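You operate a simulated robot arm through the tools that you are given. There is no shell and no other tool. Be economical: measure what you need, move in short steps, check, and stop when the job is done.

The job below is to be done with a simulated two-armed robot. You get a single attempt, and the scene is never put back.

## Task
Wipe up the spill on the top of the front bench with the yellow cloth and put it back.
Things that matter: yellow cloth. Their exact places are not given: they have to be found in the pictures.

It is judged by the outcome, as a careful person would: the job done as asked, and still so three seconds after it is handed in. It fails if anything else is knocked over, pushed out of place, dropped, spilled or broken. Flat cloth is picked up by pressing the open fingertips on it (5 to 10 N) and closing them slowly along it; thin cloth reads only 2 to 8 mm in the jaws.

## Robot
Two 7-joint arms with two-finger parallel grippers on one trunk, on a base that drives. Base frame: it is fixed to the floor where the robot stands at the start and does not move with it; the origin is under the middle of the robot, x ahead of it, y to its left, z up. Readings come in mm, rad, newtons and seconds.
The left shoulder is at the start at [60, 143, 901], the right one opposite. Payload 1.57 kg a hand.
Tool frame (each hand has its own): the origin (TCP) lies between the finger pads and is the grasp point; the fingertips stand 30 mm ahead of it; z points along the fingers, y is the line along which they close. Largest opening 110 mm; finger width 24, thickness 12; the body of the gripper, 48 by 112 mm, starts 78 mm behind the TCP.
Orientation is that of the tool frame in the base frame, as a unit quaternion [x, y, z, w]. With the fingers straight down and closing along the base's y, the tool's x points along the base's -x, its y along +y and its z along -z.

## Interface
- The arms move only by the tool step_arm. It takes "left_motion", "right_motion" or both (then of equal length, played together; a hand with none holds still); each is text: rows parted by semicolons, each of 7 numbers parted by spaces: the shift along the base's x, y, z in units of 25 mm (1.0 is 25 mm), then the turn, a rotation vector about the base's x, y, z in units of 8 degrees (1.0 is 8 degrees), then the gripper command, from -1 (shut) to 1 (fully open), values between in proportion. In form: x y z rx ry rz grip; .... A call has 1 to 20 rows; each row shifts and turns the commanded pose from where the row before left it. A call with a number of a shift or a turn outside -1 to 1 is refused whole. Each row takes 0.2 s and may step no farther than 50 mm and 0.15 rad from the row before; otherwise, or with a gripper value out of range, the whole call is refused. A pose out of reach is approached as far as the arm can. The call stops where the force on the tool passes 40 N (or 10 N more than at its start, if that is more) or the arm is blocked; 0.2 s more then pass. The fingers move at their own pace (about 45 mm/s each) and stop on an object; they squeeze with about 43 N. The grip force told is the motor's: it shows also when the fingers shut on nothing. Time passes only in rows, and 0.2 s behind the last, so rows that do not move let the fingers close. The reply holds the time, the measured pose of the TCP, the force on the tool along the base axes, the opening and the grip force, in the units named above and with some noise, with the torque about the TCP (base axes, N m) and any sound that the robot's microphone picked up.
- Cameras (640 x 400 px; columns grow to the right, rows downward): "scene" is now at [42.5, -27.5, 1508.7]; the picture's right is [-0.36, -0.93, 0.00], its down [-0.71, 0.28, -0.64] and it looks along [0.60, -0.23, -0.77] (base axes); focal length 264 px, centre (320, 200). "left" rides on the left gripper at [70, -16, -141] in its tool frame; the picture's right is [0.23, 0.97, 0.00], its down [-0.85, 0.20, -0.48] and it looks along [-0.47, 0.11, 0.88] (tool axes); focal length 222 px, centre (320, 200). "right" rides on the right gripper at [70, 16, -141] in its tool frame; the picture's right is [-0.23, 0.97, 0.00], its down [-0.86, -0.20, -0.48] and it looks along [-0.47, -0.11, 0.88] (tool axes); focal length 222 px, centre (320, 200).
- snapshot(camera): a new picture of that camera. It takes no simulated time.
- raise_lower(by): slides the trunk up (or, below 0, down) by that many mm; the arms and the scene camera ride with it, the base frame stays. It gives what a move gives, with no picture.
- base_move(legs): drives the robot by 1 to 6 legs, each [ahead, left, turn to the left] in mm, mm and rad, along the robot's own axes; the way and the turn of a leg run together, so that a leg with both is an arc; at most 1500 mm and 3.142 rad a leg. The arms and the cameras ride along, it lands a little off, and it stops where it bumps. It gives what a move gives.
- turn_head(pan, tilt): turns the head with the scene camera to pan (to the left, within 1.501 rad either way) and tilt (down, from -0.506 to 1.204), counted from straight ahead of the robot. It gives what a move gives.
- point_at(camera, pixels): for up to 12 pixels [column, row] of the newest picture of that camera ("zoom" is the newest enlarged one), the place [x, y, z] in the base frame of the surface seen there, good to about 2 mm. It takes no simulated time.
- enlarge(camera, box): a new picture of the part [left, top, right, bottom] of that camera's present view, enlarged. It takes no simulated time.
- finish_job(): hands the job in; it is judged then, once.

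Work in short steps. Measure before you move; look again where a grasp or a placing could have gone wrong, and mend it. You have 80 turns and 62 pictures in all, those below and enlarged ones among them. Open the grippers and draw the arms clear of the work before you hand the job in, unless the task says otherwise; then end with one line.

The tools are called after ">>>" as a command line: name --argument value ..., lists and objects as JSON in quotes. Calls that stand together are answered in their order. step_arm: Moves the arms, as the interface text tells. Its arguments: {"type":"object","properties":{"left_motion":{"type":"string"},"right_motion":{"type":"string"}},"required":[]} The other tools are called the same way: raise_lower (by) slides the trunk up or down; base_move (legs) drives the base; turn_head (pan, tilt) turns the head that bears the scene camera; snapshot (camera) takes a picture; point_at (camera, pixels) gives the place of the surface under pixels of a picture; enlarge (camera, box) takes an enlarged picture of a part of a camera's view; finish_job () hands the job in.

At the start:

```text
time_s: 0.0
left_eef_pos: [456.6, 66.2, 1027.0]
left_ee_rot: [0.001, 1.0, 0.0, 0.0]
left_contact_force: [0.0, -0.1, -0.3]
left_wrist_torque: [-0.01, 0.02, 0.0]
left_finger_gap: 110.0
left_gripper_force: 0.0
right_eef_pos: [492.4, -344.3, 1012.8]
right_ee_rot: [0.0, 1.0, 0.0, 0.0]
right_contact_force: [-0.5, -1.1, 0.1]
right_wrist_torque: [-0.02, -0.01, -0.01]
right_finger_gap: 110.0
right_gripper_force: 0.1
trunk travel left (down, up): [-500.0, 90.0]
robot x, y, heading: [-0.5, 1.5, -0.003]
head pan, tilt: [-0.372, 0.873]
```

scene: 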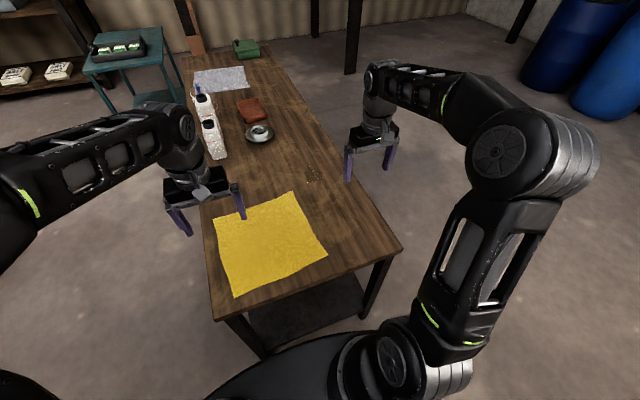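
right: 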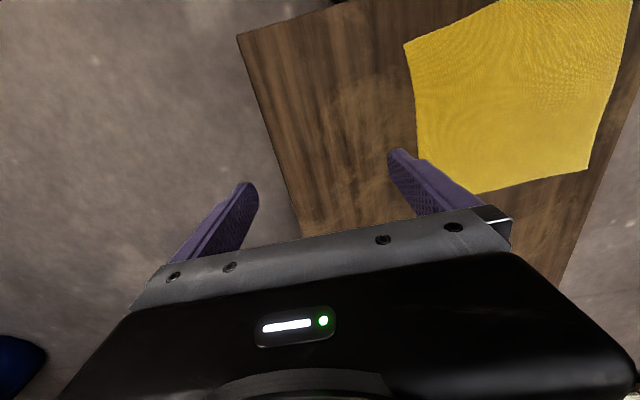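
left: 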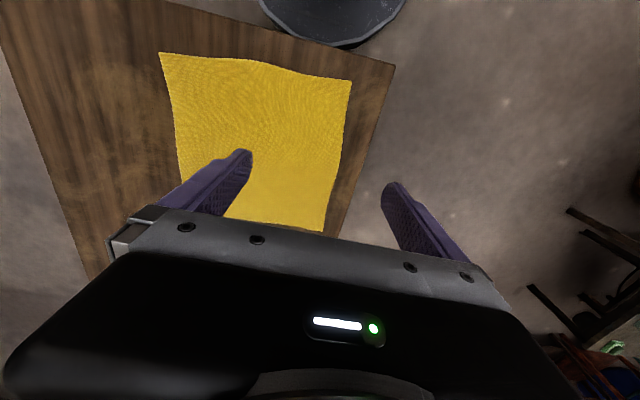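

The yellow cloth lies at about (268,245) on the bench, and a faint patch near (313,175) may be the spill. I'll enlarge that area and measure places.

>>> enlarge --camera "scene" --box '[180, 110, 400, 310]'

>>> point_at --camera "scene" --pixels '[[213, 222], [292, 192], [327, 253], [234, 296], [268, 245], [313, 175], [400, 250], [218, 318], [257, 133], [208, 130], [252, 110], [222, 78]]'

```text
2.00 times, centred on (290, 210) of scene
```

zoom: 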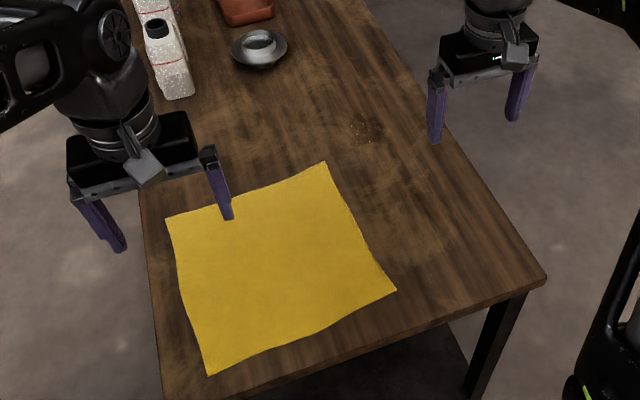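

```text
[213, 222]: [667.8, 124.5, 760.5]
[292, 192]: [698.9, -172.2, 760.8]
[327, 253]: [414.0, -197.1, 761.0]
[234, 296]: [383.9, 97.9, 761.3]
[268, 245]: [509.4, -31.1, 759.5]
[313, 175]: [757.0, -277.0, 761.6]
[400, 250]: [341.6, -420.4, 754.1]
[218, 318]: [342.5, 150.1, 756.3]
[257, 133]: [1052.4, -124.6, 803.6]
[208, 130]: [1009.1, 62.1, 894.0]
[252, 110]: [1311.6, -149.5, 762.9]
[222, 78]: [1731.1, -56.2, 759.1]
```

The dark speckled patch at zoom (368,128) looks like the spill. I'll enlarge it more and also check the rest of the bench for other spots.

>>> enlarge --camera "scene" --box '[285, 155, 345, 195]'

>>> enlarge --camera "scene" --box '[170, 30, 330, 150]'

```text
10.00 times, centred on (315, 175) of scene
```

zoom: 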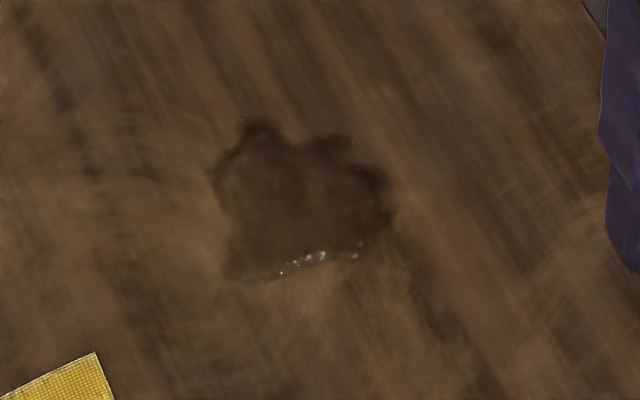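

```text
3.33 times, centred on (250, 90) of scene
```

zoom: 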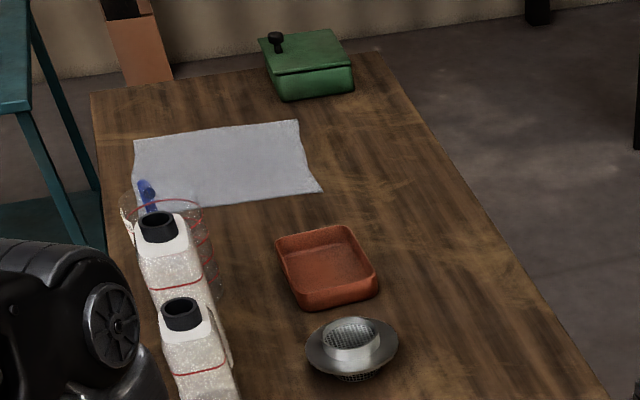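

The spill spans scene columns 304–322, rows 166–183. I'll measure its outline and the nearest things and bench edges.

>>> point_at --camera "scene" --pixels '[[304, 173], [308, 167], [316, 169], [322, 173], [320, 179], [307, 183], [313, 181], [350, 190], [262, 142], [222, 158], [330, 253], [313, 175]]'

>>> enlarge --camera "right" --box '[400, 0, 640, 200]'

```text
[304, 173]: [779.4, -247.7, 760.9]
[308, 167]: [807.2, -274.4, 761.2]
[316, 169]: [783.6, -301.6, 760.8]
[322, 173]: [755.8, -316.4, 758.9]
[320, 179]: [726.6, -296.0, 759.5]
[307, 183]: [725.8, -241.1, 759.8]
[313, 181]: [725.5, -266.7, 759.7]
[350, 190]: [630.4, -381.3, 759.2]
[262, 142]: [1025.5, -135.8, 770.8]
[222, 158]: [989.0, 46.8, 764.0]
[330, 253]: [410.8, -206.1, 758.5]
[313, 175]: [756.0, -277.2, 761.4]
```

```text
2.00 times, centred on (520, 100) of right
```

zoom: 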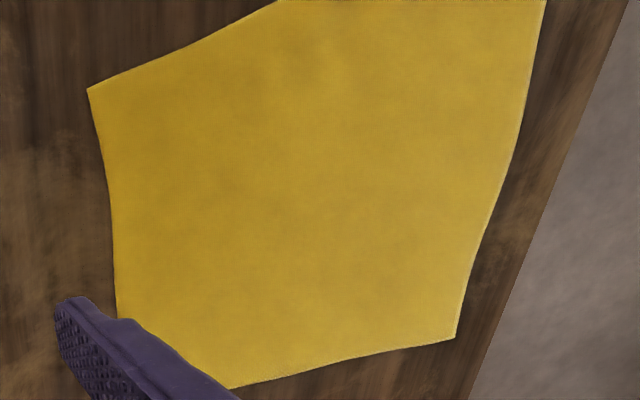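

The spill is about 85 × 75 mm, centred near (765,-277), a bit beyond reach, so the base must advance. I'll tilt the head down to see the clearance between my base and the bench front.

>>> turn_head --pan 0.0 --tilt 1.2

>>> snapshot --camera "scene"

```text
time_s: 0.8
left_eef_pos: [455.8, 66.0, 1027.0]
left_ee_rot: [-0.001, 1.0, -0.001, 0.0]
left_contact_force: [0.1, 0.0, -0.3]
left_wrist_torque: [-0.02, 0.02, -0.04]
left_finger_gap: 110.0
left_gripper_force: 0.1
right_eef_pos: [493.4, -344.5, 1013.0]
right_ee_rot: [0.0, 1.0, 0.0, 0.0]
right_contact_force: [0.6, -0.5, 0.9]
right_wrist_torque: [-0.02, 0.02, 0.04]
right_finger_gap: 110.1
right_gripper_force: 0.0
trunk travel left (down, up): [-500.0, 90.0]
robot x, y, heading: [0.5, 0.2, -0.002]
head pan, tilt: [0.0, 1.201]
```

```text
54 pictures are left
```

scene: 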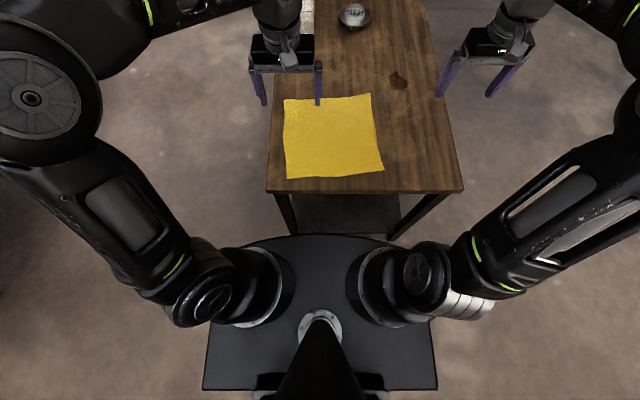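

The base's front edge shows at about row 235 and the bench legs at (290,215) and (425,205). I'll measure both.

>>> point_at --camera "scene" --pixels '[[320, 236], [270, 240], [376, 240], [288, 210], [392, 234], [462, 188], [267, 191], [398, 72], [398, 90], [388, 82], [407, 82], [340, 225]]'

```text
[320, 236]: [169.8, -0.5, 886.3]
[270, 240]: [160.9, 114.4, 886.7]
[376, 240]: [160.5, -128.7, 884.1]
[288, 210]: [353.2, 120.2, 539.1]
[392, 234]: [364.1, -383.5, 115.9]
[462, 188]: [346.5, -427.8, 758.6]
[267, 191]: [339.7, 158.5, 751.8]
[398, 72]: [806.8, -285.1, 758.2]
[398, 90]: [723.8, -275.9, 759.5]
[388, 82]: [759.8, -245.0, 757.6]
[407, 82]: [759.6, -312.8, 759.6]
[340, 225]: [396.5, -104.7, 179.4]
```

The trunk plate reaches x≈170, but the lower base is hidden beneath it. I'll swing the right hand out beside the bench, tilted back toward the robot, to see how far the base front stands from the bench.

>>> step_arm --right_motion "0 -1 0 0 1 0 1; 0 -1 0 0 1 0 1; 0 -1 0 0 1 0 1; 0 -1 0 0 1 0 1; 0 -1 0 0 1 0 1; 0 -1 0 0 1 0 1; 0 -1 0 0 1 0 1; 0 -1 0 0 0 0 1"

>>> snapshot --camera "right"

```text
time_s: 2.6
left_eef_pos: [457.7, 64.4, 1027.0]
left_ee_rot: [0.0, 1.0, 0.0, 0.0]
left_contact_force: [-0.4, 0.6, -0.5]
left_wrist_torque: [0.0, 0.02, -0.01]
left_finger_gap: 110.0
left_gripper_force: 0.0
right_eef_pos: [476.7, -393.9, 973.0]
right_ee_rot: [-0.004, 0.994, 0.018, -0.106]
right_contact_force: [0.1, -0.1, -0.4]
right_wrist_torque: [0.0, 0.01, 0.01]
right_finger_gap: 110.0
right_gripper_force: 0.1
right hand out of reach, approached as far as the arm can: row 1, 2, 3, 4, 5, 6, 7
trunk travel left (down, up): [-500.0, 90.0]
robot x, y, heading: [2.8, -2.0, 0.001]
head pan, tilt: [0.0, 1.201]
```

```text
53 pictures are left
```

right: 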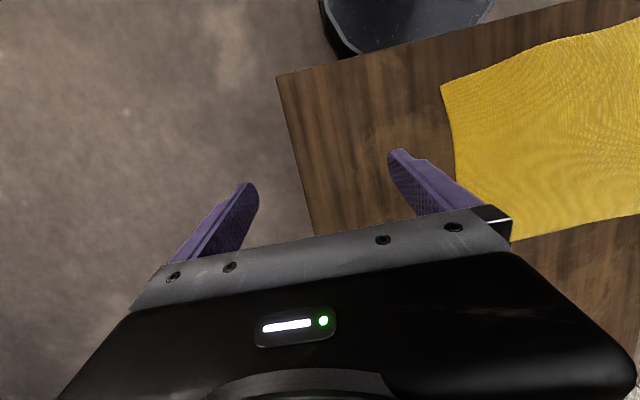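

The dark rounded thing at the picture's top (400,20) appears to be my own base. I'll measure it.

>>> point_at --camera "right" --pixels '[[335, 50], [330, 10], [350, 30], [400, 20], [370, 52], [480, 10], [282, 80], [240, 40]]'

>>> snapshot --camera "left"

```text
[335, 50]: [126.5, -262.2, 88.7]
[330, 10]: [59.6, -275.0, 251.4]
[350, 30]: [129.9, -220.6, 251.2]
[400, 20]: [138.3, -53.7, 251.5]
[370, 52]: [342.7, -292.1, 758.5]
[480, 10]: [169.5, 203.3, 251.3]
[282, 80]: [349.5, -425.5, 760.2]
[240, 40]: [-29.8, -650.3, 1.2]
```

```text
52 pictures are left
```

left: 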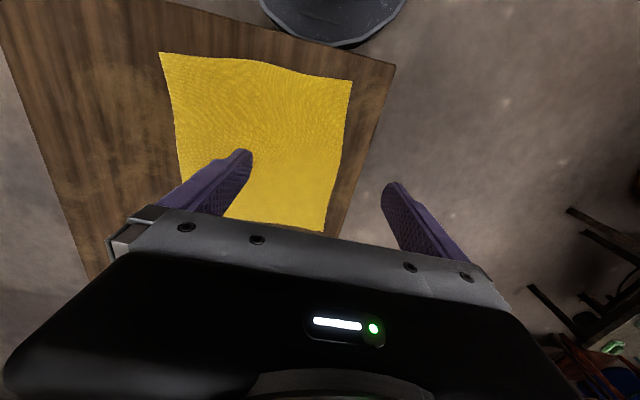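

My base is a disc of radius ≈290 mm, 251 mm high, so its front is at x≈290 with the bench legs at x≈353. I'll check the shelf's front edge and the floor to the right before driving.

>>> point_at --camera "scene" --pixels '[[340, 231], [300, 231], [370, 232], [340, 215], [385, 200], [420, 215], [284, 225], [240, 215]]'

>>> step_arm --right_motion "0 0 0.5 0 -0.8 0 1; 0 0 0.5 0 -0.8 0 1"

```text
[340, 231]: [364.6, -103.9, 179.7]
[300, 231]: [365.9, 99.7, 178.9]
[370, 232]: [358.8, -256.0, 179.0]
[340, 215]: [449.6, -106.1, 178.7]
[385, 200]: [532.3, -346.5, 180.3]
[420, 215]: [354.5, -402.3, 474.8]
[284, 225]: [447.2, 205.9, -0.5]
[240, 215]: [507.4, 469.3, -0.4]
```

```text
time_s: 3.2
left_eef_pos: [455.2, 66.9, 1027.3]
left_ee_rot: [-0.001, 1.0, 0.0, -0.001]
left_contact_force: [-0.1, 0.5, -0.4]
left_wrist_torque: [-0.01, -0.04, -0.01]
left_finger_gap: 110.1
left_gripper_force: 0.1
right_eef_pos: [475.6, -393.1, 996.9]
right_ee_rot: [-0.006, 1.0, 0.018, 0.006]
right_contact_force: [0.1, -0.1, -0.3]
right_wrist_torque: [0.04, 0.03, -0.01]
right_finger_gap: 110.1
right_gripper_force: 0.1
trunk travel left (down, up): [-500.0, 90.0]
robot x, y, heading: [0.6, 3.3, 0.0]
head pan, tilt: [0.0, 1.201]
```

Bench front (legs, shelf, top) stands at x≈345–350, so there's ~55 mm of room. I'll drive 150 mm right and 35 mm ahead, and raise the trunk for a bit more reach.

>>> base_move --legs '[[0, -150, 0], [32, 0, 0]]'

>>> raise_lower --by 70

>>> turn_head --pan 0.1 --tilt 0.95

>>> snapshot --camera "scene"

```text
time_s: 5.1
left_eef_pos: [489.6, -84.7, 1026.6]
left_ee_rot: [-0.001, 1.0, 0.001, -0.001]
left_contact_force: [0.3, -0.2, -0.5]
left_wrist_torque: [0.02, 0.09, 0.03]
left_finger_gap: 110.1
left_gripper_force: 0.1
right_eef_pos: [510.5, -543.3, 996.1]
right_ee_rot: [-0.006, 1.0, 0.018, 0.003]
right_contact_force: [0.2, 0.4, 0.3]
right_wrist_torque: [0.0, 0.05, 0.01]
right_finger_gap: 109.7
right_gripper_force: 0.1
trunk travel left (down, up): [-500.0, 90.0]
robot x, y, heading: [32.3, -149.2, 0.005]
head pan, tilt: [0.0, 1.201]
```

```text
time_s: 6.1
left_eef_pos: [489.2, -83.9, 1095.7]
left_ee_rot: [0.0, 1.0, 0.0, 0.0]
left_contact_force: [0.3, 0.6, -0.2]
left_wrist_torque: [0.01, 0.02, -0.03]
left_finger_gap: 110.2
left_gripper_force: 0.1
right_eef_pos: [508.4, -543.8, 1067.8]
right_ee_rot: [-0.005, 1.0, 0.017, 0.003]
right_contact_force: [0.1, -0.8, -0.1]
right_wrist_torque: [0.02, -0.01, 0.0]
right_finger_gap: 110.0
right_gripper_force: 0.0
trunk travel left (down, up): [-570.0, 20.0]
robot x, y, heading: [31.4, -151.5, 0.002]
head pan, tilt: [0.0, 1.201]
```

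```text
time_s: 6.9
left_eef_pos: [489.3, -83.9, 1097.0]
left_ee_rot: [-0.001, 1.0, 0.001, 0.0]
left_contact_force: [0.1, -0.5, 0.1]
left_wrist_torque: [-0.01, -0.01, 0.02]
left_finger_gap: 109.9
left_gripper_force: 0.2
right_eef_pos: [509.2, -542.9, 1068.1]
right_ee_rot: [-0.006, 1.0, 0.018, 0.005]
right_contact_force: [0.5, 0.7, 0.1]
right_wrist_torque: [0.01, -0.02, 0.02]
right_finger_gap: 110.1
right_gripper_force: 0.1
trunk travel left (down, up): [-570.0, 20.0]
robot x, y, heading: [32.9, -151.0, 0.005]
head pan, tilt: [0.099, 0.949]
```

```text
51 pictures are left
```

scene: 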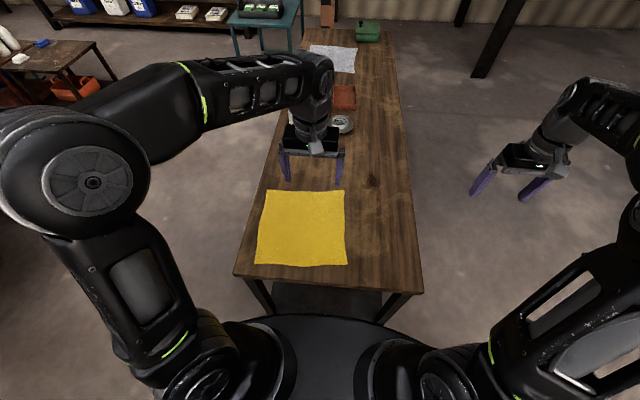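

I'll measure the cloth corners again from this viewpoint.

>>> enlarge --camera "scene" --box '[240, 160, 400, 280]'

>>> point_at --camera "scene" --pixels '[[268, 191], [343, 192], [345, 263], [256, 262], [305, 192], [300, 228], [373, 175], [373, 187]]'

```text
3.33 times, centred on (320, 220) of scene
```

zoom: 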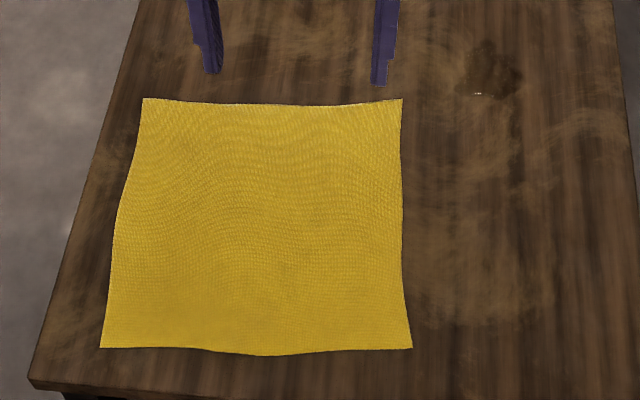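

```text
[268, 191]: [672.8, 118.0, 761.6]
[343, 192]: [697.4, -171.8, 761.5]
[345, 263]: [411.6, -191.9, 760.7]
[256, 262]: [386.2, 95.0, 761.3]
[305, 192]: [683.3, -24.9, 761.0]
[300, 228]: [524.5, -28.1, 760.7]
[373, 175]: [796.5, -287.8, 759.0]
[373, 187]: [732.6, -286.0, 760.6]
```

Cloth corners: FL (673,118), FR (697,-172), NR (412,-192), NL (386,95). I'll bring both hands above spots just inside the far corners, with fingers about 40 mm open.

>>> step_arm --left_motion "0.379 0.405 -0.6 0 0 0 -0.2; 0.379 0.405 -0.6 0 0 0 -0.2; 0.379 0.405 -0.6 0 0 0 -0.2; 0.379 0.405 -0.6 0 0 0 -0.2; 0.379 0.405 -0.6 0 0 0 -0.2; 0.379 0.405 -0.6 0 0 0 -0.2; 0.379 0.405 -0.6 0 0 0 -0.2; 0.379 0.405 -0.6 0 0 0 -0.2; 0.379 0.405 -0.6 0 0 0 -0.2; 0.379 0.405 -0.6 0 0 0 -0.2; 0.379 0.405 -0.6 0 0 0 -0.2; 0.379 0.405 -0.6 0 0 0 -0.2; 0.379 0.405 -0.6 0 0 0 -0.2; 0.379 0.405 -0.6 0 0 0 -0.2; 0.379 0.405 -0.6 0 0 0 -0.2; 0.379 0.405 -0.6 0 0 0 -0.2; 0.379 0.405 -0.6 0 0 0 -0.2" --right_motion "0.386 0.948 -0.53 0 0 0 -0.2; 0.386 0.948 -0.53 0 0 0 -0.2; 0.386 0.948 -0.53 0 0 0 -0.2; 0.386 0.948 -0.53 0 0 0 -0.2; 0.386 0.948 -0.53 0 0 0 -0.2; 0.386 0.948 -0.53 0 0 0 -0.2; 0.386 0.948 -0.53 0 0 0 -0.2; 0.386 0.948 -0.53 0 0 0 -0.2; 0.386 0.948 -0.53 0 0 0 -0.2; 0.386 0.948 -0.53 0 0 0 -0.2; 0.386 0.948 -0.53 0 0 0 -0.2; 0.386 0.948 -0.53 0 0 0 -0.2; 0.386 0.948 -0.53 0 0 0 -0.2; 0.386 0.948 -0.53 0 0 0 -0.2; 0.386 0.948 -0.53 0 0 0 -0.2; 0.386 0.948 -0.53 0 0 0 -0.2; 0.386 0.948 -0.53 0 0 0 -0.2"

>>> snapshot --camera "scene"

```text
time_s: 10.5
left_eef_pos: [651.2, 88.3, 842.1]
left_ee_rot: [0.0, 1.0, -0.001, 0.0]
left_contact_force: [0.5, -0.2, 0.3]
left_wrist_torque: [-0.02, -0.02, -0.03]
left_finger_gap: 44.1
left_gripper_force: 0.0
right_eef_pos: [674.2, -140.7, 842.4]
right_ee_rot: [-0.007, 1.0, 0.017, 0.003]
right_contact_force: [-0.4, 0.6, 0.4]
right_wrist_torque: [-0.01, -0.03, 0.0]
right_finger_gap: 43.9
right_gripper_force: 0.0
trunk travel left (down, up): [-570.0, 20.0]
robot x, y, heading: [30.7, -151.2, -0.002]
head pan, tilt: [0.099, 0.949]
```

```text
49 pictures are left
```

scene: 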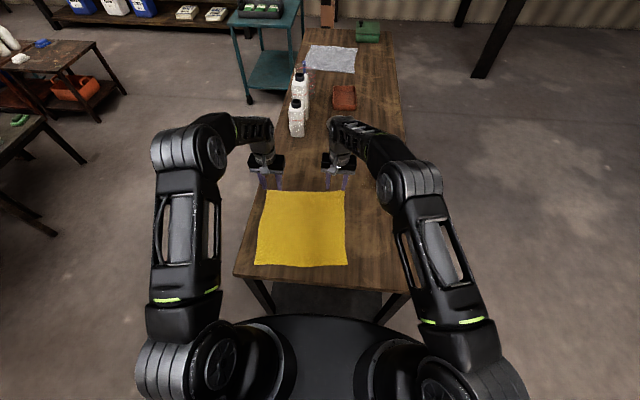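

Both hands are over their spots at z=842. I'll lower to just above contact, then in fine steps.

>>> step_arm --left_motion "0 0 -0.8 0 0 0 -0.2; 0 0 -0.8 0 0 0 -0.2; 0 0 -0.3 0 0 0 -0.2; 0 0 -0.1 0 0 0 -0.2; 0 0 -0.1 0 0 0 -0.2" --right_motion "0 0 -0.8 0 0 0 -0.2; 0 0 -0.8 0 0 0 -0.2; 0 0 -0.3 0 0 0 -0.2; 0 0 -0.1 0 0 0 -0.2; 0 0 -0.1 0 0 0 -0.2"

```text
time_s: 11.7
left_eef_pos: [649.9, 88.0, 791.6]
left_ee_rot: [-0.001, 1.0, 0.0, 0.003]
left_contact_force: [-2.2, 1.1, 16.6]
left_wrist_torque: [0.1, 0.02, -0.01]
left_finger_gap: 44.2
left_gripper_force: 0.0
right_eef_pos: [673.1, -141.1, 793.1]
right_ee_rot: [-0.007, 1.0, 0.018, 0.006]
right_contact_force: [1.5, 0.7, 3.9]
right_wrist_torque: [-0.1, -0.01, 0.04]
right_finger_gap: 43.8
right_gripper_force: 0.0
trunk travel left (down, up): [-570.0, 20.0]
robot x, y, heading: [32.3, -148.0, -0.0]
head pan, tilt: [0.099, 0.949]
```

Left presses at 16.6 N, right at 3.9 N. I'll ease the left up ~1.5 mm and press the right ~0.7 mm further.

>>> step_arm --left_motion "0 0 0.05 0 0 0 -0.2; 0 0 0 0 0 0 -0.2" --right_motion "0 0 -0.03 0 0 0 -0.2; 0 0 0 0 0 0 -0.2"

```text
time_s: 12.3
left_eef_pos: [650.0, 87.5, 792.4]
left_ee_rot: [0.0, 1.0, 0.0, 0.001]
left_contact_force: [3.0, 1.5, 12.0]
left_wrist_torque: [0.1, -0.11, 0.01]
left_finger_gap: 44.1
left_gripper_force: 0.0
right_eef_pos: [672.7, -140.8, 792.6]
right_ee_rot: [-0.006, 1.0, 0.018, 0.007]
right_contact_force: [0.8, -0.8, 15.1]
right_wrist_torque: [-0.52, 0.05, 0.01]
right_finger_gap: 43.9
right_gripper_force: 0.1
trunk travel left (down, up): [-570.0, 20.0]
robot x, y, heading: [29.7, -147.9, 0.005]
head pan, tilt: [0.099, 0.949]
```

Forces are 12 and 15 N, a bit high; I'll raise both slightly and then close slowly in the same call.

>>> step_arm --left_motion "0 0 0.03 0 0 0 -0.2; 0 0 0 0 0 0 -0.25; 0 0 0 0 0 0 -0.32; 0 0 0 0 0 0 -0.4; 0 0 0 0 0 0 -0.48; 0 0 0 0 0 0 -0.56; 0 0 0 0 0 0 -0.64; 0 0 0 0 0 0 -0.72; 0 0 0 0 0 0 -0.8; 0 0 0 0 0 0 -0.88; 0 0 0 0 0 0 -0.95; 0 0 0 0 0 0 -1; 0 0 0 0 0 0 -1; 0 0 0 0 0 0 -1" --right_motion "0 0 0.04 0 0 0 -0.2; 0 0 0 0 0 0 -0.25; 0 0 0 0 0 0 -0.32; 0 0 0 0 0 0 -0.4; 0 0 0 0 0 0 -0.48; 0 0 0 0 0 0 -0.56; 0 0 0 0 0 0 -0.64; 0 0 0 0 0 0 -0.72; 0 0 0 0 0 0 -0.8; 0 0 0 0 0 0 -0.88; 0 0 0 0 0 0 -0.95; 0 0 0 0 0 0 -1; 0 0 0 0 0 0 -1; 0 0 0 0 0 0 -1"

>>> snapshot --camera "right"

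>>> snapshot --camera "left"

```text
time_s: 15.3
left_eef_pos: [649.7, 87.5, 791.7]
left_ee_rot: [-0.001, 1.0, 0.0, 0.001]
left_contact_force: [-1.0, -0.6, 7.5]
left_wrist_torque: [0.0, 0.03, -0.01]
left_finger_gap: 2.5
left_gripper_force: 24.1
right_eef_pos: [672.5, -140.0, 791.2]
right_ee_rot: [-0.006, 1.0, 0.018, 0.005]
right_contact_force: [-0.7, -0.2, 7.9]
right_wrist_torque: [-0.06, 0.05, -0.03]
right_finger_gap: 0.0
right_gripper_force: 21.6
trunk travel left (down, up): [-570.0, 20.0]
robot x, y, heading: [29.7, -150.3, -0.003]
head pan, tilt: [0.099, 0.949]
```

```text
48 pictures are left
```

right: 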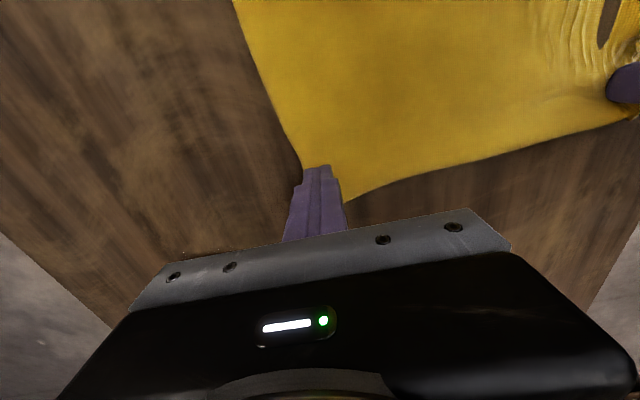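

```text
47 pictures are left
```

left: 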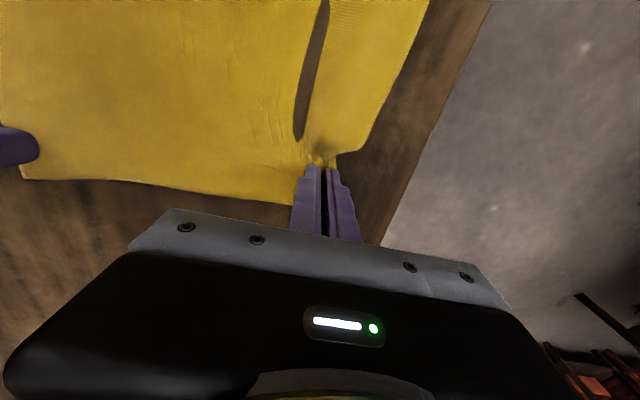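

The left jaws hold cloth (2.5 mm), but the right shut on nothing: the corner slipped out. I'll raise the right hand, reopen, and look.

>>> step_arm --right_motion "0 0 1 0 0 0 -1; 0 0 1 0 0 0 -0.2; 0 0 0 0 0 0 -0.2; 0 0 0 0 0 0 -0.2"

>>> snapshot --camera "right"

>>> enlarge --camera "scene" --box '[240, 160, 400, 280]'

```text
time_s: 16.3
left_eef_pos: [650.7, 86.8, 792.3]
left_ee_rot: [-0.001, 1.0, 0.0, 0.001]
left_contact_force: [-1.5, -0.5, 12.2]
left_wrist_torque: [0.02, 0.05, 0.01]
left_finger_gap: 2.6
left_gripper_force: 24.0
right_eef_pos: [673.3, -140.6, 841.9]
right_ee_rot: [-0.007, 1.0, 0.017, 0.005]
right_contact_force: [0.1, 0.0, 0.1]
right_wrist_torque: [-0.01, 0.01, -0.01]
right_finger_gap: 44.1
right_gripper_force: 0.0
trunk travel left (down, up): [-570.0, 20.0]
robot x, y, heading: [31.9, -146.1, -0.001]
head pan, tilt: [0.099, 0.949]
```

```text
46 pictures are left
```

right: 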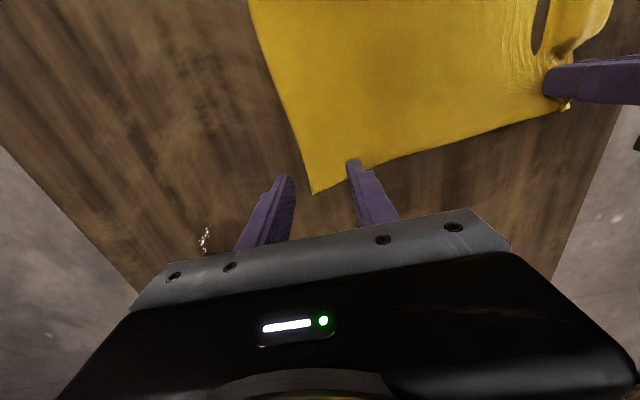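

```text
3.33 times, centred on (320, 220) of scene
```

zoom: 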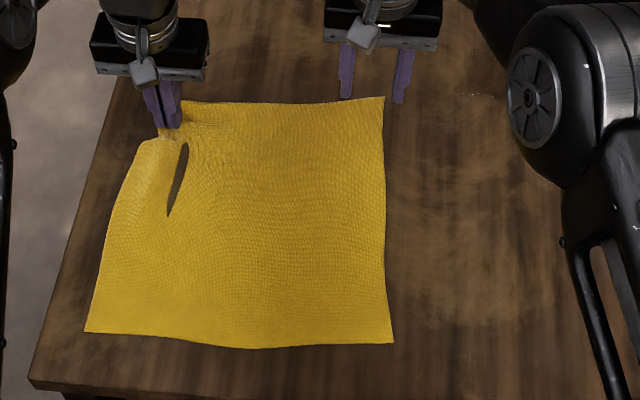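

The near-right far corner is now at right-camera pixel (313,193). I'll measure it.

>>> point_at --camera "right" --pixels '[[315, 190], [300, 140], [430, 145], [280, 80], [350, 110], [204, 240]]'

>>> point_at --camera "zoom" --pixels '[[383, 99], [393, 342], [86, 331], [180, 190], [330, 104]]'

```text
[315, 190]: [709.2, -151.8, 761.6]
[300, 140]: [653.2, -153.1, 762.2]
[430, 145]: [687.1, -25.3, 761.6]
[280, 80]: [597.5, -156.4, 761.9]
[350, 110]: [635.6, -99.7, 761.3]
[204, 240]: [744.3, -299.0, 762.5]
```

```text
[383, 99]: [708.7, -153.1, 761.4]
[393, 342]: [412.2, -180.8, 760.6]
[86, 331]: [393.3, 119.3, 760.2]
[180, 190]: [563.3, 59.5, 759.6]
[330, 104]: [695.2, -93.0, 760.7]
```

Corner FR is now at (709,-152). I'll regrasp at about (678,-106), pressing with ~8 N before closing.

>>> step_arm --right_motion "0.1 0.7 -0.3 0 0 0 -0.2; 0.1 0.68 -0.6 0 0 0 -0.2; 0 0 -0.8 0 0 0 -0.2; 0 0 -0.2 0 0 0 -0.2; 0 0 -0.1 0 0 0 -0.2; 0 0 -0.04 0 0 0 -0.2; 0 0 0 0 0 0 -0.2"

```text
time_s: 17.9
left_eef_pos: [648.6, 87.5, 791.9]
left_ee_rot: [-0.001, 1.0, 0.0, 0.002]
left_contact_force: [1.9, -0.1, 6.3]
left_wrist_torque: [0.01, -0.05, -0.01]
left_finger_gap: 2.7
left_gripper_force: 24.1
right_eef_pos: [678.2, -105.6, 792.1]
right_ee_rot: [-0.006, 1.0, 0.018, 0.007]
right_contact_force: [-2.4, -1.3, 18.3]
right_wrist_torque: [-0.58, 0.15, -0.08]
right_finger_gap: 44.0
right_gripper_force: 0.0
trunk travel left (down, up): [-570.0, 20.0]
robot x, y, heading: [32.9, -152.5, 0.004]
head pan, tilt: [0.099, 0.949]
```

Force is 18 N with an uneven torque from a 2° roll of the right hand. I'll level it, ease up slightly, and check.

>>> step_arm --right_motion "0 0 0.1 -0.26 0.1 0 -0.2; 0 0 -0.08 0 0 0 -0.2; 0 0 0 0 0 0 -0.2"

```text
time_s: 18.7
left_eef_pos: [649.4, 87.5, 790.7]
left_ee_rot: [0.0, 1.0, 0.0, 0.0]
left_contact_force: [-0.6, -0.7, 8.5]
left_wrist_torque: [0.04, 0.04, 0.03]
left_finger_gap: 2.8
left_gripper_force: 24.3
right_eef_pos: [677.3, -106.2, 792.9]
right_ee_rot: [-0.006, 1.0, 0.0, -0.002]
right_contact_force: [-0.6, 0.2, 11.0]
right_wrist_torque: [-0.04, -0.01, 0.03]
right_finger_gap: 43.2
right_gripper_force: 0.0
trunk travel left (down, up): [-570.0, 20.0]
robot x, y, heading: [31.5, -151.9, 0.002]
head pan, tilt: [0.099, 0.949]
```

The right hand now presses evenly at 11 N; I'll close it slowly.

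>>> step_arm --right_motion "0 0 0 0 0 0 -0.26; 0 0 0 0 0 0 -0.32; 0 0 0 0 0 0 -0.38; 0 0 0 0 0 0 -0.44; 0 0 0 0 0 0 -0.5; 0 0 0 0 0 0 -0.56; 0 0 0 0 0 0 -0.62; 0 0 0 0 0 0 -0.68; 0 0 0 0 0 0 -0.74; 0 0 0 0 0 0 -0.8; 0 0 0 0 0 0 -0.86; 0 0 0 0 0 0 -0.92; 0 0 0 0 0 0 -0.97; 0 0 0 0 0 0 -1; 0 0 0 0 0 0 -1; 0 0 0 0 0 0 -1"

>>> snapshot --camera "right"

```text
time_s: 22.1
left_eef_pos: [649.9, 87.8, 790.9]
left_ee_rot: [-0.001, 1.0, -0.001, 0.001]
left_contact_force: [1.3, -7.9, 6.0]
left_wrist_torque: [-0.2, -0.01, -0.12]
left_finger_gap: 2.8
left_gripper_force: 24.0
right_eef_pos: [677.0, -105.2, 792.2]
right_ee_rot: [-0.007, 1.0, 0.0, -0.001]
right_contact_force: [-1.4, 8.8, 12.9]
right_wrist_torque: [0.21, -0.03, 0.08]
right_finger_gap: 1.7
right_gripper_force: 23.7
trunk travel left (down, up): [-570.0, 20.0]
robot x, y, heading: [31.2, -148.0, -0.0]
head pan, tilt: [0.099, 0.949]
```

```text
44 pictures are left
```

right: 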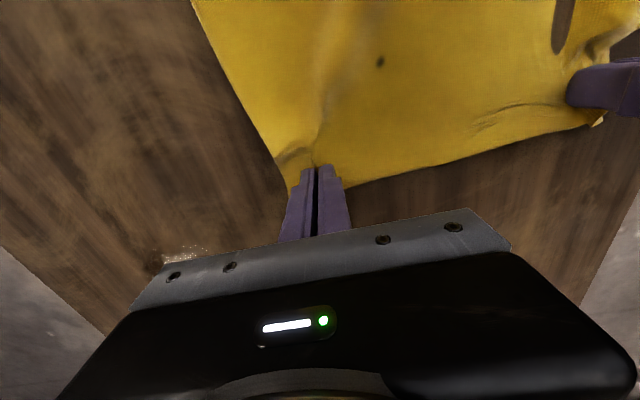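

Both hands hold cloth (2.8 and 1.7 mm). I'll lift slightly, relieve the tension between them, and carry the edge toward the spill, tilting the fingers forward ~24° for reach.

>>> step_arm --left_motion "0 -0.1 0.5 0 0 0 -1; 0 -0.1 0.3 0 0 0 -1; 0.4 -0.93 0 0 -0.5 0 -1; 0.4 -0.93 0 0 -0.5 0 -1; 0.4 -0.93 0 0 -0.5 0 -1; 0.4 -0.93 0 0 -0.5 0 -1; 0.4 -0.93 0 0 -0.5 0 -1; 0.4 -0.93 0 0 -0.5 0 -1" --right_motion "0 0.1 0.5 0 0 0 -1; 0 0 0.3 0 0 0 -1; 0.4 -0.93 0 0 -0.5 0 -1; 0.4 -0.93 0 0 -0.5 0 -1; 0.4 -0.93 0 0 -0.5 0 -1; 0.4 -0.93 0 0 -0.5 0 -1; 0.4 -0.93 0 0 -0.5 0 -1; 0.4 -0.93 0 0 -0.5 0 -1"

>>> snapshot --camera "scene"

>>> snapshot --camera "right"

```text
time_s: 23.9
left_eef_pos: [710.8, -57.3, 810.1]
left_ee_rot: [-0.001, 0.978, 0.001, 0.208]
left_contact_force: [-1.0, 0.5, 1.1]
left_wrist_torque: [0.04, 0.01, 0.01]
left_finger_gap: 2.4
left_gripper_force: 23.7
right_eef_pos: [737.9, -243.4, 809.7]
right_ee_rot: [-0.006, 0.979, -0.001, 0.205]
right_contact_force: [-0.2, 0.0, -0.2]
right_wrist_torque: [0.0, -0.03, 0.03]
right_finger_gap: 1.8
right_gripper_force: 22.9
trunk travel left (down, up): [-570.0, 20.0]
robot x, y, heading: [34.3, -151.1, 0.002]
head pan, tilt: [0.099, 0.949]
```

```text
43 pictures are left
```

scene: 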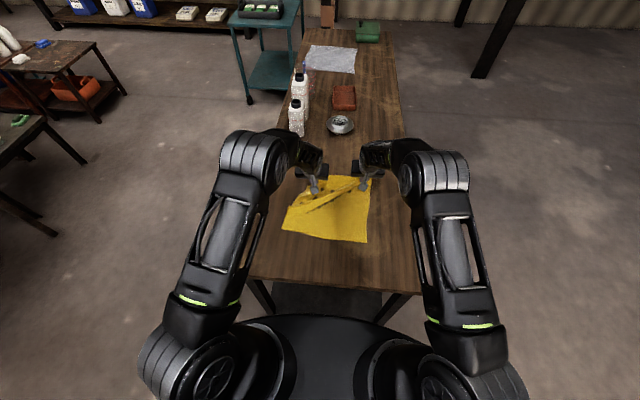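

```text
42 pictures are left
```

right: 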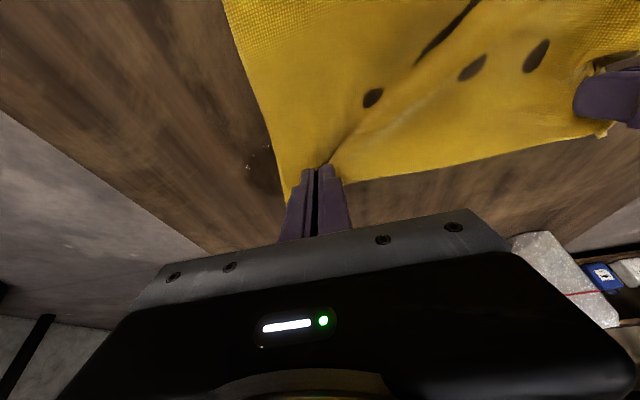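

The edge follows well; the right pinch is at the spill's near-left border (738,-243). I'll lower the right fingers with the cloth onto the bench and check the force.

>>> step_arm --left_motion "-0.3 0 0 0 0 0 -1; -0.3 0 0 0 0 0 -1; 0 0 0 0 0 0 -1; 0 0 0 0 0 0 -1; 0 0 0 0 0 0 -1" --right_motion "-0.3 0.1 -0.3 0 0 0 -1; -0.3 0.1 -0.3 0 0 0 -1; 0 0 -0.12 0 0 0 -1; 0 0 -0.05 0 0 0 -1; 0 0 0 0 0 0 -1"

```text
time_s: 25.1
left_eef_pos: [693.9, -57.2, 811.1]
left_ee_rot: [0.0, 0.978, 0.0, 0.209]
left_contact_force: [0.3, -0.1, -0.2]
left_wrist_torque: [0.0, 0.03, 0.01]
left_finger_gap: 2.8
left_gripper_force: 23.4
right_eef_pos: [725.0, -237.1, 793.3]
right_ee_rot: [-0.007, 0.978, -0.001, 0.208]
right_contact_force: [0.0, -2.2, 16.6]
right_wrist_torque: [0.09, 0.01, 0.04]
right_finger_gap: 1.5
right_gripper_force: 23.7
trunk travel left (down, up): [-570.0, 20.0]
robot x, y, heading: [34.3, -149.6, 0.004]
head pan, tilt: [0.099, 0.949]
```

Contact is 16.6 N. I'll wipe in passes along x (90 mm), stepping -18 mm in y, with the left hand following.

>>> step_arm --left_motion "0.9 0 0 0 0 0 -1; 0.9 0 0 0 0 0 -1; 0.9 0 0 0 0 0 -1; 0.9 0 0 0 0 0 -1; 0 -0.7 0 0 0 0 -1; -0.9 0 0 0 0 0 -1; -0.9 0 0 0 0 0 -1; -0.9 0 0 0 0 0 -1; -0.9 0 0 0 0 0 -1; 0 -0.7 0 0 0 0 -1; 0.9 0 0 0 0 0 -1; 0.9 0 0 0 0 0 -1; 0.9 0 0 0 0 0 -1; 0.9 0 0 0 0 0 -1; 0 -0.7 0 0 0 0 -1; -0.9 0 0 0 0 0 -1; -0.9 0 0 0 0 0 -1; -0.9 0 0 0 0 0 -1; -0.9 0 0 0 0 0 -1" --right_motion "0.9 0 0.02 0 0 0 -1; 0.9 0 0 0 0 0 -1; 0.9 0 0 0 0 0 -1; 0.9 0 0 0 0 0 -1; 0 -0.7 0 0 0 0 -1; -0.9 0 0 0 0 0 -1; -0.9 0 0 0 0 0 -1; -0.9 0 0 0 0 0 -1; -0.9 0 0 0 0 0 -1; 0 -0.7 0 0 0 0 -1; 0.9 0 0 0 0 0 -1; 0.9 0 0 0 0 0 -1; 0.9 0 0 0 0 0 -1; 0.9 0 0 0 0 0 -1; 0 -0.7 0 0 0 0 -1; -0.9 0 0 0 0 0 -1; -0.9 0 0 0 0 0 -1; -0.9 0 0 0 0 0 -1; -0.9 0 0 0 0 0 -1"

>>> snapshot --camera "right"

>>> snapshot --camera "scene"

```text
time_s: 29.1
left_eef_pos: [694.8, -108.5, 811.6]
left_ee_rot: [-0.001, 0.978, 0.0, 0.209]
left_contact_force: [-0.4, 0.2, 0.0]
left_wrist_torque: [0.02, 0.0, 0.01]
left_finger_gap: 2.6
left_gripper_force: 24.2
right_eef_pos: [723.5, -290.1, 793.0]
right_ee_rot: [-0.006, 0.978, -0.002, 0.207]
right_contact_force: [0.5, 0.6, 15.3]
right_wrist_torque: [0.03, -0.12, -0.01]
right_finger_gap: 1.4
right_gripper_force: 24.1
trunk travel left (down, up): [-570.0, 20.0]
robot x, y, heading: [32.1, -149.4, 0.003]
head pan, tilt: [0.099, 0.949]
```

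```text
41 pictures are left
```

right: 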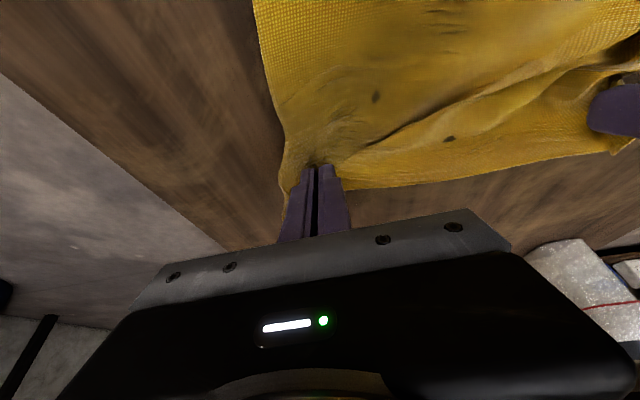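

```text
40 pictures are left
```

scene: 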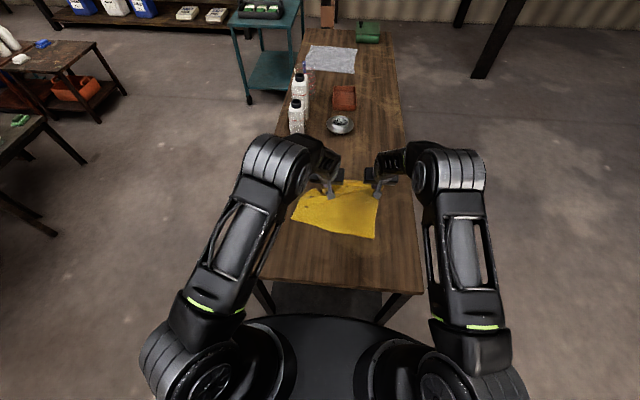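

The wiping works and force holds at ~15 N. I'll do the remaining passes at y ≈ -307, -325, then return passes at offset lines.

>>> step_arm --left_motion "0 -0.7 0 0 0 0 -1; 0.9 0 0 0 0 0 -1; 0.9 0 0 0 0 0 -1; 0.9 0 0 0 0 0 -1; 0.9 0 0 0 0 0 -1; 0 -0.7 0 0 0 0 -1; -0.9 0 0 0 0 0 -1; -0.9 0 0 0 0 0 -1; -0.9 0 0 0 0 0 -1; -0.9 0 0 0 0 0 -1; 0 1 0 0 0 0 -1; 0.9 0 0 0 0 0 -1; 0.9 0 0 0 0 0 -1; 0.9 0 0 0 0 0 -1; 0.9 0 0 0 0 0 -1; 0 0.7 0 0 0 0 -1; -0.9 0 0 0 0 0 -1; -0.9 0 0 0 0 0 -1; -0.9 0 0 0 0 0 -1; -0.9 0 0 0 0 0 -1" --right_motion "0 -0.7 0 0 0 0 -1; 0.9 0 0 0 0 0 -1; 0.9 0 0 0 0 0 -1; 0.9 0 0 0 0 0 -1; 0.9 0 0 0 0 0 -1; 0 -0.7 0 0 0 0 -1; -0.9 0 0 0 0 0 -1; -0.9 0 0 0 0 0 -1; -0.9 0 0 0 0 0 -1; -0.9 0 0 0 0 0 -1; 0 1 0 0 0 0 -1; 0.9 0 0 0 0 0 -1; 0.9 0 0 0 0 0 -1; 0.9 0 0 0 0 0 -1; 0.9 0 0 0 0 0 -1; 0 0.7 0 0 0 0 -1; -0.9 0 0 0 0 0 -1; -0.9 0 0 0 0 0 -1; -0.9 0 0 0 0 0 -1; -0.9 0 0 0 0 0 -1"

>>> snapshot --camera "right"

```text
time_s: 33.3
left_eef_pos: [694.2, -101.5, 812.4]
left_ee_rot: [-0.002, 0.978, 0.0, 0.21]
left_contact_force: [0.6, -1.1, 0.2]
left_wrist_torque: [0.01, 0.0, 0.01]
left_finger_gap: 2.4
left_gripper_force: 24.1
right_eef_pos: [722.4, -281.5, 794.6]
right_ee_rot: [-0.007, 0.979, -0.001, 0.206]
right_contact_force: [0.5, 0.7, 13.9]
right_wrist_torque: [-0.02, -0.04, 0.02]
right_finger_gap: 1.8
right_gripper_force: 23.6
trunk travel left (down, up): [-570.0, 20.0]
robot x, y, heading: [29.4, -152.2, -0.0]
head pan, tilt: [0.099, 0.949]
```

```text
39 pictures are left
```

right: 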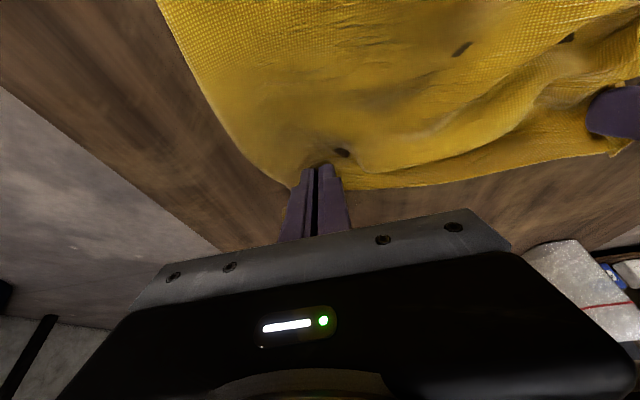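

The spill area under the visible part looks clean. I'll lift both hands, straighten them up, and bring them back so the cloth hangs near its original near edge line (x≈400).

>>> step_arm --left_motion "0 0 0.9 0 0 0 -1; 0 0 0.9 0 0 0 -1; -0.3 0.1 0.9 0 0.3 0 -1; -0.6 0.4 0.9 0 0.3 0 -1; -0.8 0.5 0.9 0 0.3 0 -1; -0.8 0.5 0.9 0 0.3 0 -1; -0.8 0.5 0.9 0 0.3 0 -1; -0.8 0.5 0.9 0 0.3 0 -1; -0.8 0.5 0.9 0 0.3 0 -1; -0.8 0.5 0.9 0 0.3 0 -1; -0.8 0.5 0.9 0 0.3 0 -1; -0.8 0.5 0 0 0.3 0 -1; -0.8 0.5 0 0 0 0 -1; -0.8 0.5 0 0 0 0 -1; -0.8 0.5 0 0 0 0 -1; -0.8 0.5 0 0 0 0 -1; -0.8 0.44 0 0 0 0 -1; -0.66 0 0 0 0 0 -1" --right_motion "0 0 0.96 0 0 0 -1; 0 0 0.96 0 0 0 -1; -0.4 0.1 0.96 0 0.3 0 -1; -0.7 0.4 0.96 0 0.3 0 -1; -0.8 0.5 0.96 0 0.3 0 -1; -0.8 0.5 0.96 0 0.3 0 -1; -0.8 0.5 0.96 0 0.3 0 -1; -0.8 0.5 0.96 0 0.3 0 -1; -0.8 0.5 0.96 0 0.3 0 -1; -0.8 0.5 0.96 0 0.3 0 -1; -0.8 0.5 0.96 0 0.3 0 -1; -0.8 0.5 0 0 0.3 0 -1; -0.8 0.5 0 0 0 0 -1; -0.8 0.5 0 0 0 0 -1; -0.8 0.5 0 0 0 0 -1; -0.8 0.5 0 0 0 0 -1; -0.8 0.36 0 0 0 0 -1; -0.78 0 0 0 0 0 -1"

>>> snapshot --camera "scene"

```text
time_s: 37.1
left_eef_pos: [395.2, 72.3, 1058.4]
left_ee_rot: [0.0, 1.0, -0.001, -0.001]
left_contact_force: [-0.2, -1.0, 0.2]
left_wrist_torque: [0.02, -0.03, 0.0]
left_finger_gap: 2.3
left_gripper_force: 23.1
right_eef_pos: [415.5, -110.9, 1056.1]
right_ee_rot: [-0.006, 1.0, 0.0, -0.001]
right_contact_force: [-1.0, 0.3, 0.1]
right_wrist_torque: [0.0, -0.01, -0.01]
right_finger_gap: 1.5
right_gripper_force: 23.3
trunk travel left (down, up): [-570.0, 20.0]
robot x, y, heading: [33.6, -147.7, 0.002]
head pan, tilt: [0.099, 0.949]
```

```text
38 pictures are left
```

scene: 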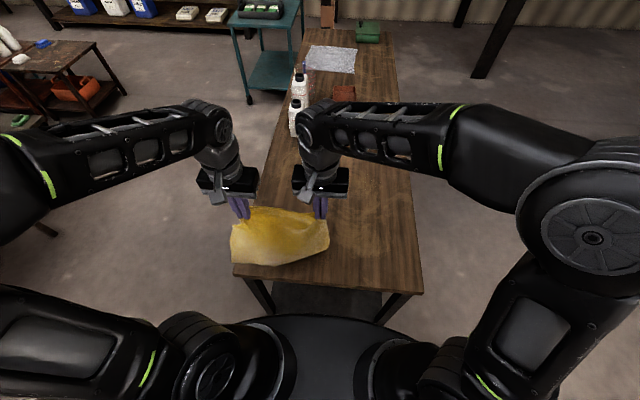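

The cloth hangs from both hands and the spill spot is visible now. I'll enlarge the spot and look at the cloth's lower edge.

>>> enlarge --camera "scene" --box '[335, 150, 415, 210]'

>>> enlarge --camera "scene" --box '[200, 170, 360, 290]'

>>> snapshot --camera "left"

```text
6.67 times, centred on (375, 180) of scene
```

zoom: 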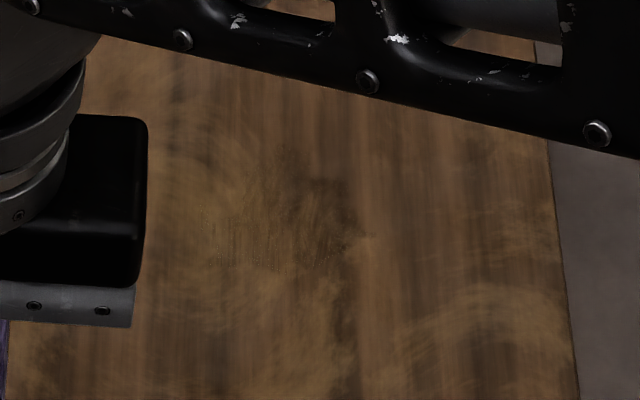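

```text
3.33 times, centred on (280, 230) of scene
```

zoom: 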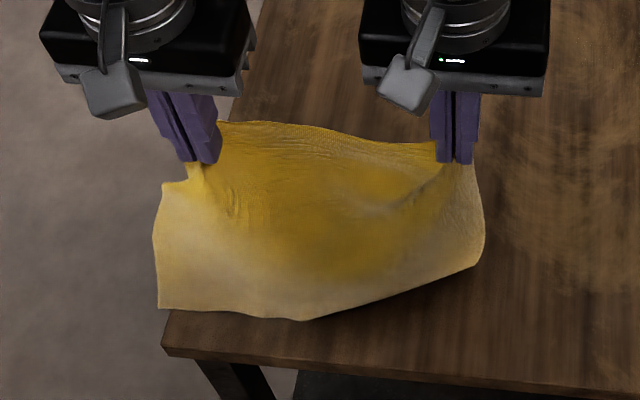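

```text
35 pictures are left
```

left: 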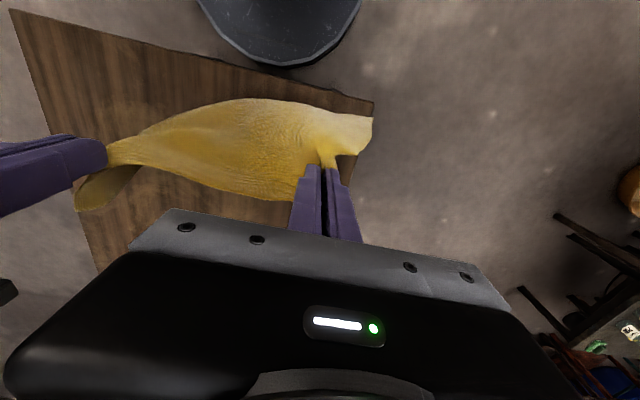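

A faint darker patch remains at zoom (310,200), right where the spill was. I'll zoom in more.

>>> enlarge --camera "scene" --box '[355, 165, 395, 195]'

```text
13.33 times, centred on (375, 180) of scene
```

zoom: 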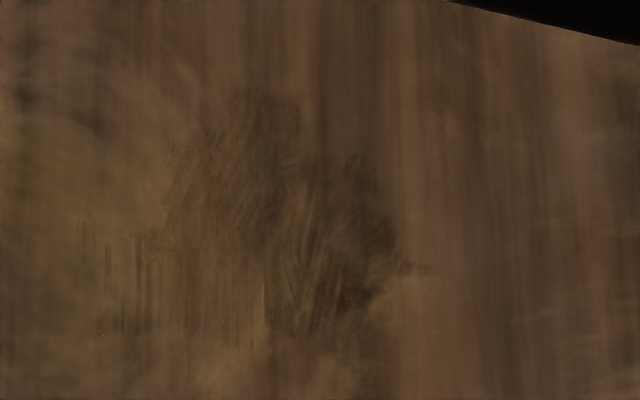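

A thin streaky film remains and it needs more wiping. I'll measure its extent.

>>> point_at --camera "zoom" --pixels '[[250, 90], [80, 220], [430, 270], [320, 340], [110, 330], [370, 165], [385, 240], [170, 150], [280, 220]]'

```text
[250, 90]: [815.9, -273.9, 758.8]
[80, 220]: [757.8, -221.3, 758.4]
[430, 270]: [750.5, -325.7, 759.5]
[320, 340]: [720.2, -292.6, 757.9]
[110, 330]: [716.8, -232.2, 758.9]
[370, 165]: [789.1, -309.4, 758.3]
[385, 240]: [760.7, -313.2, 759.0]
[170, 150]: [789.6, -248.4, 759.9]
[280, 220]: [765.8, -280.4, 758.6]
```

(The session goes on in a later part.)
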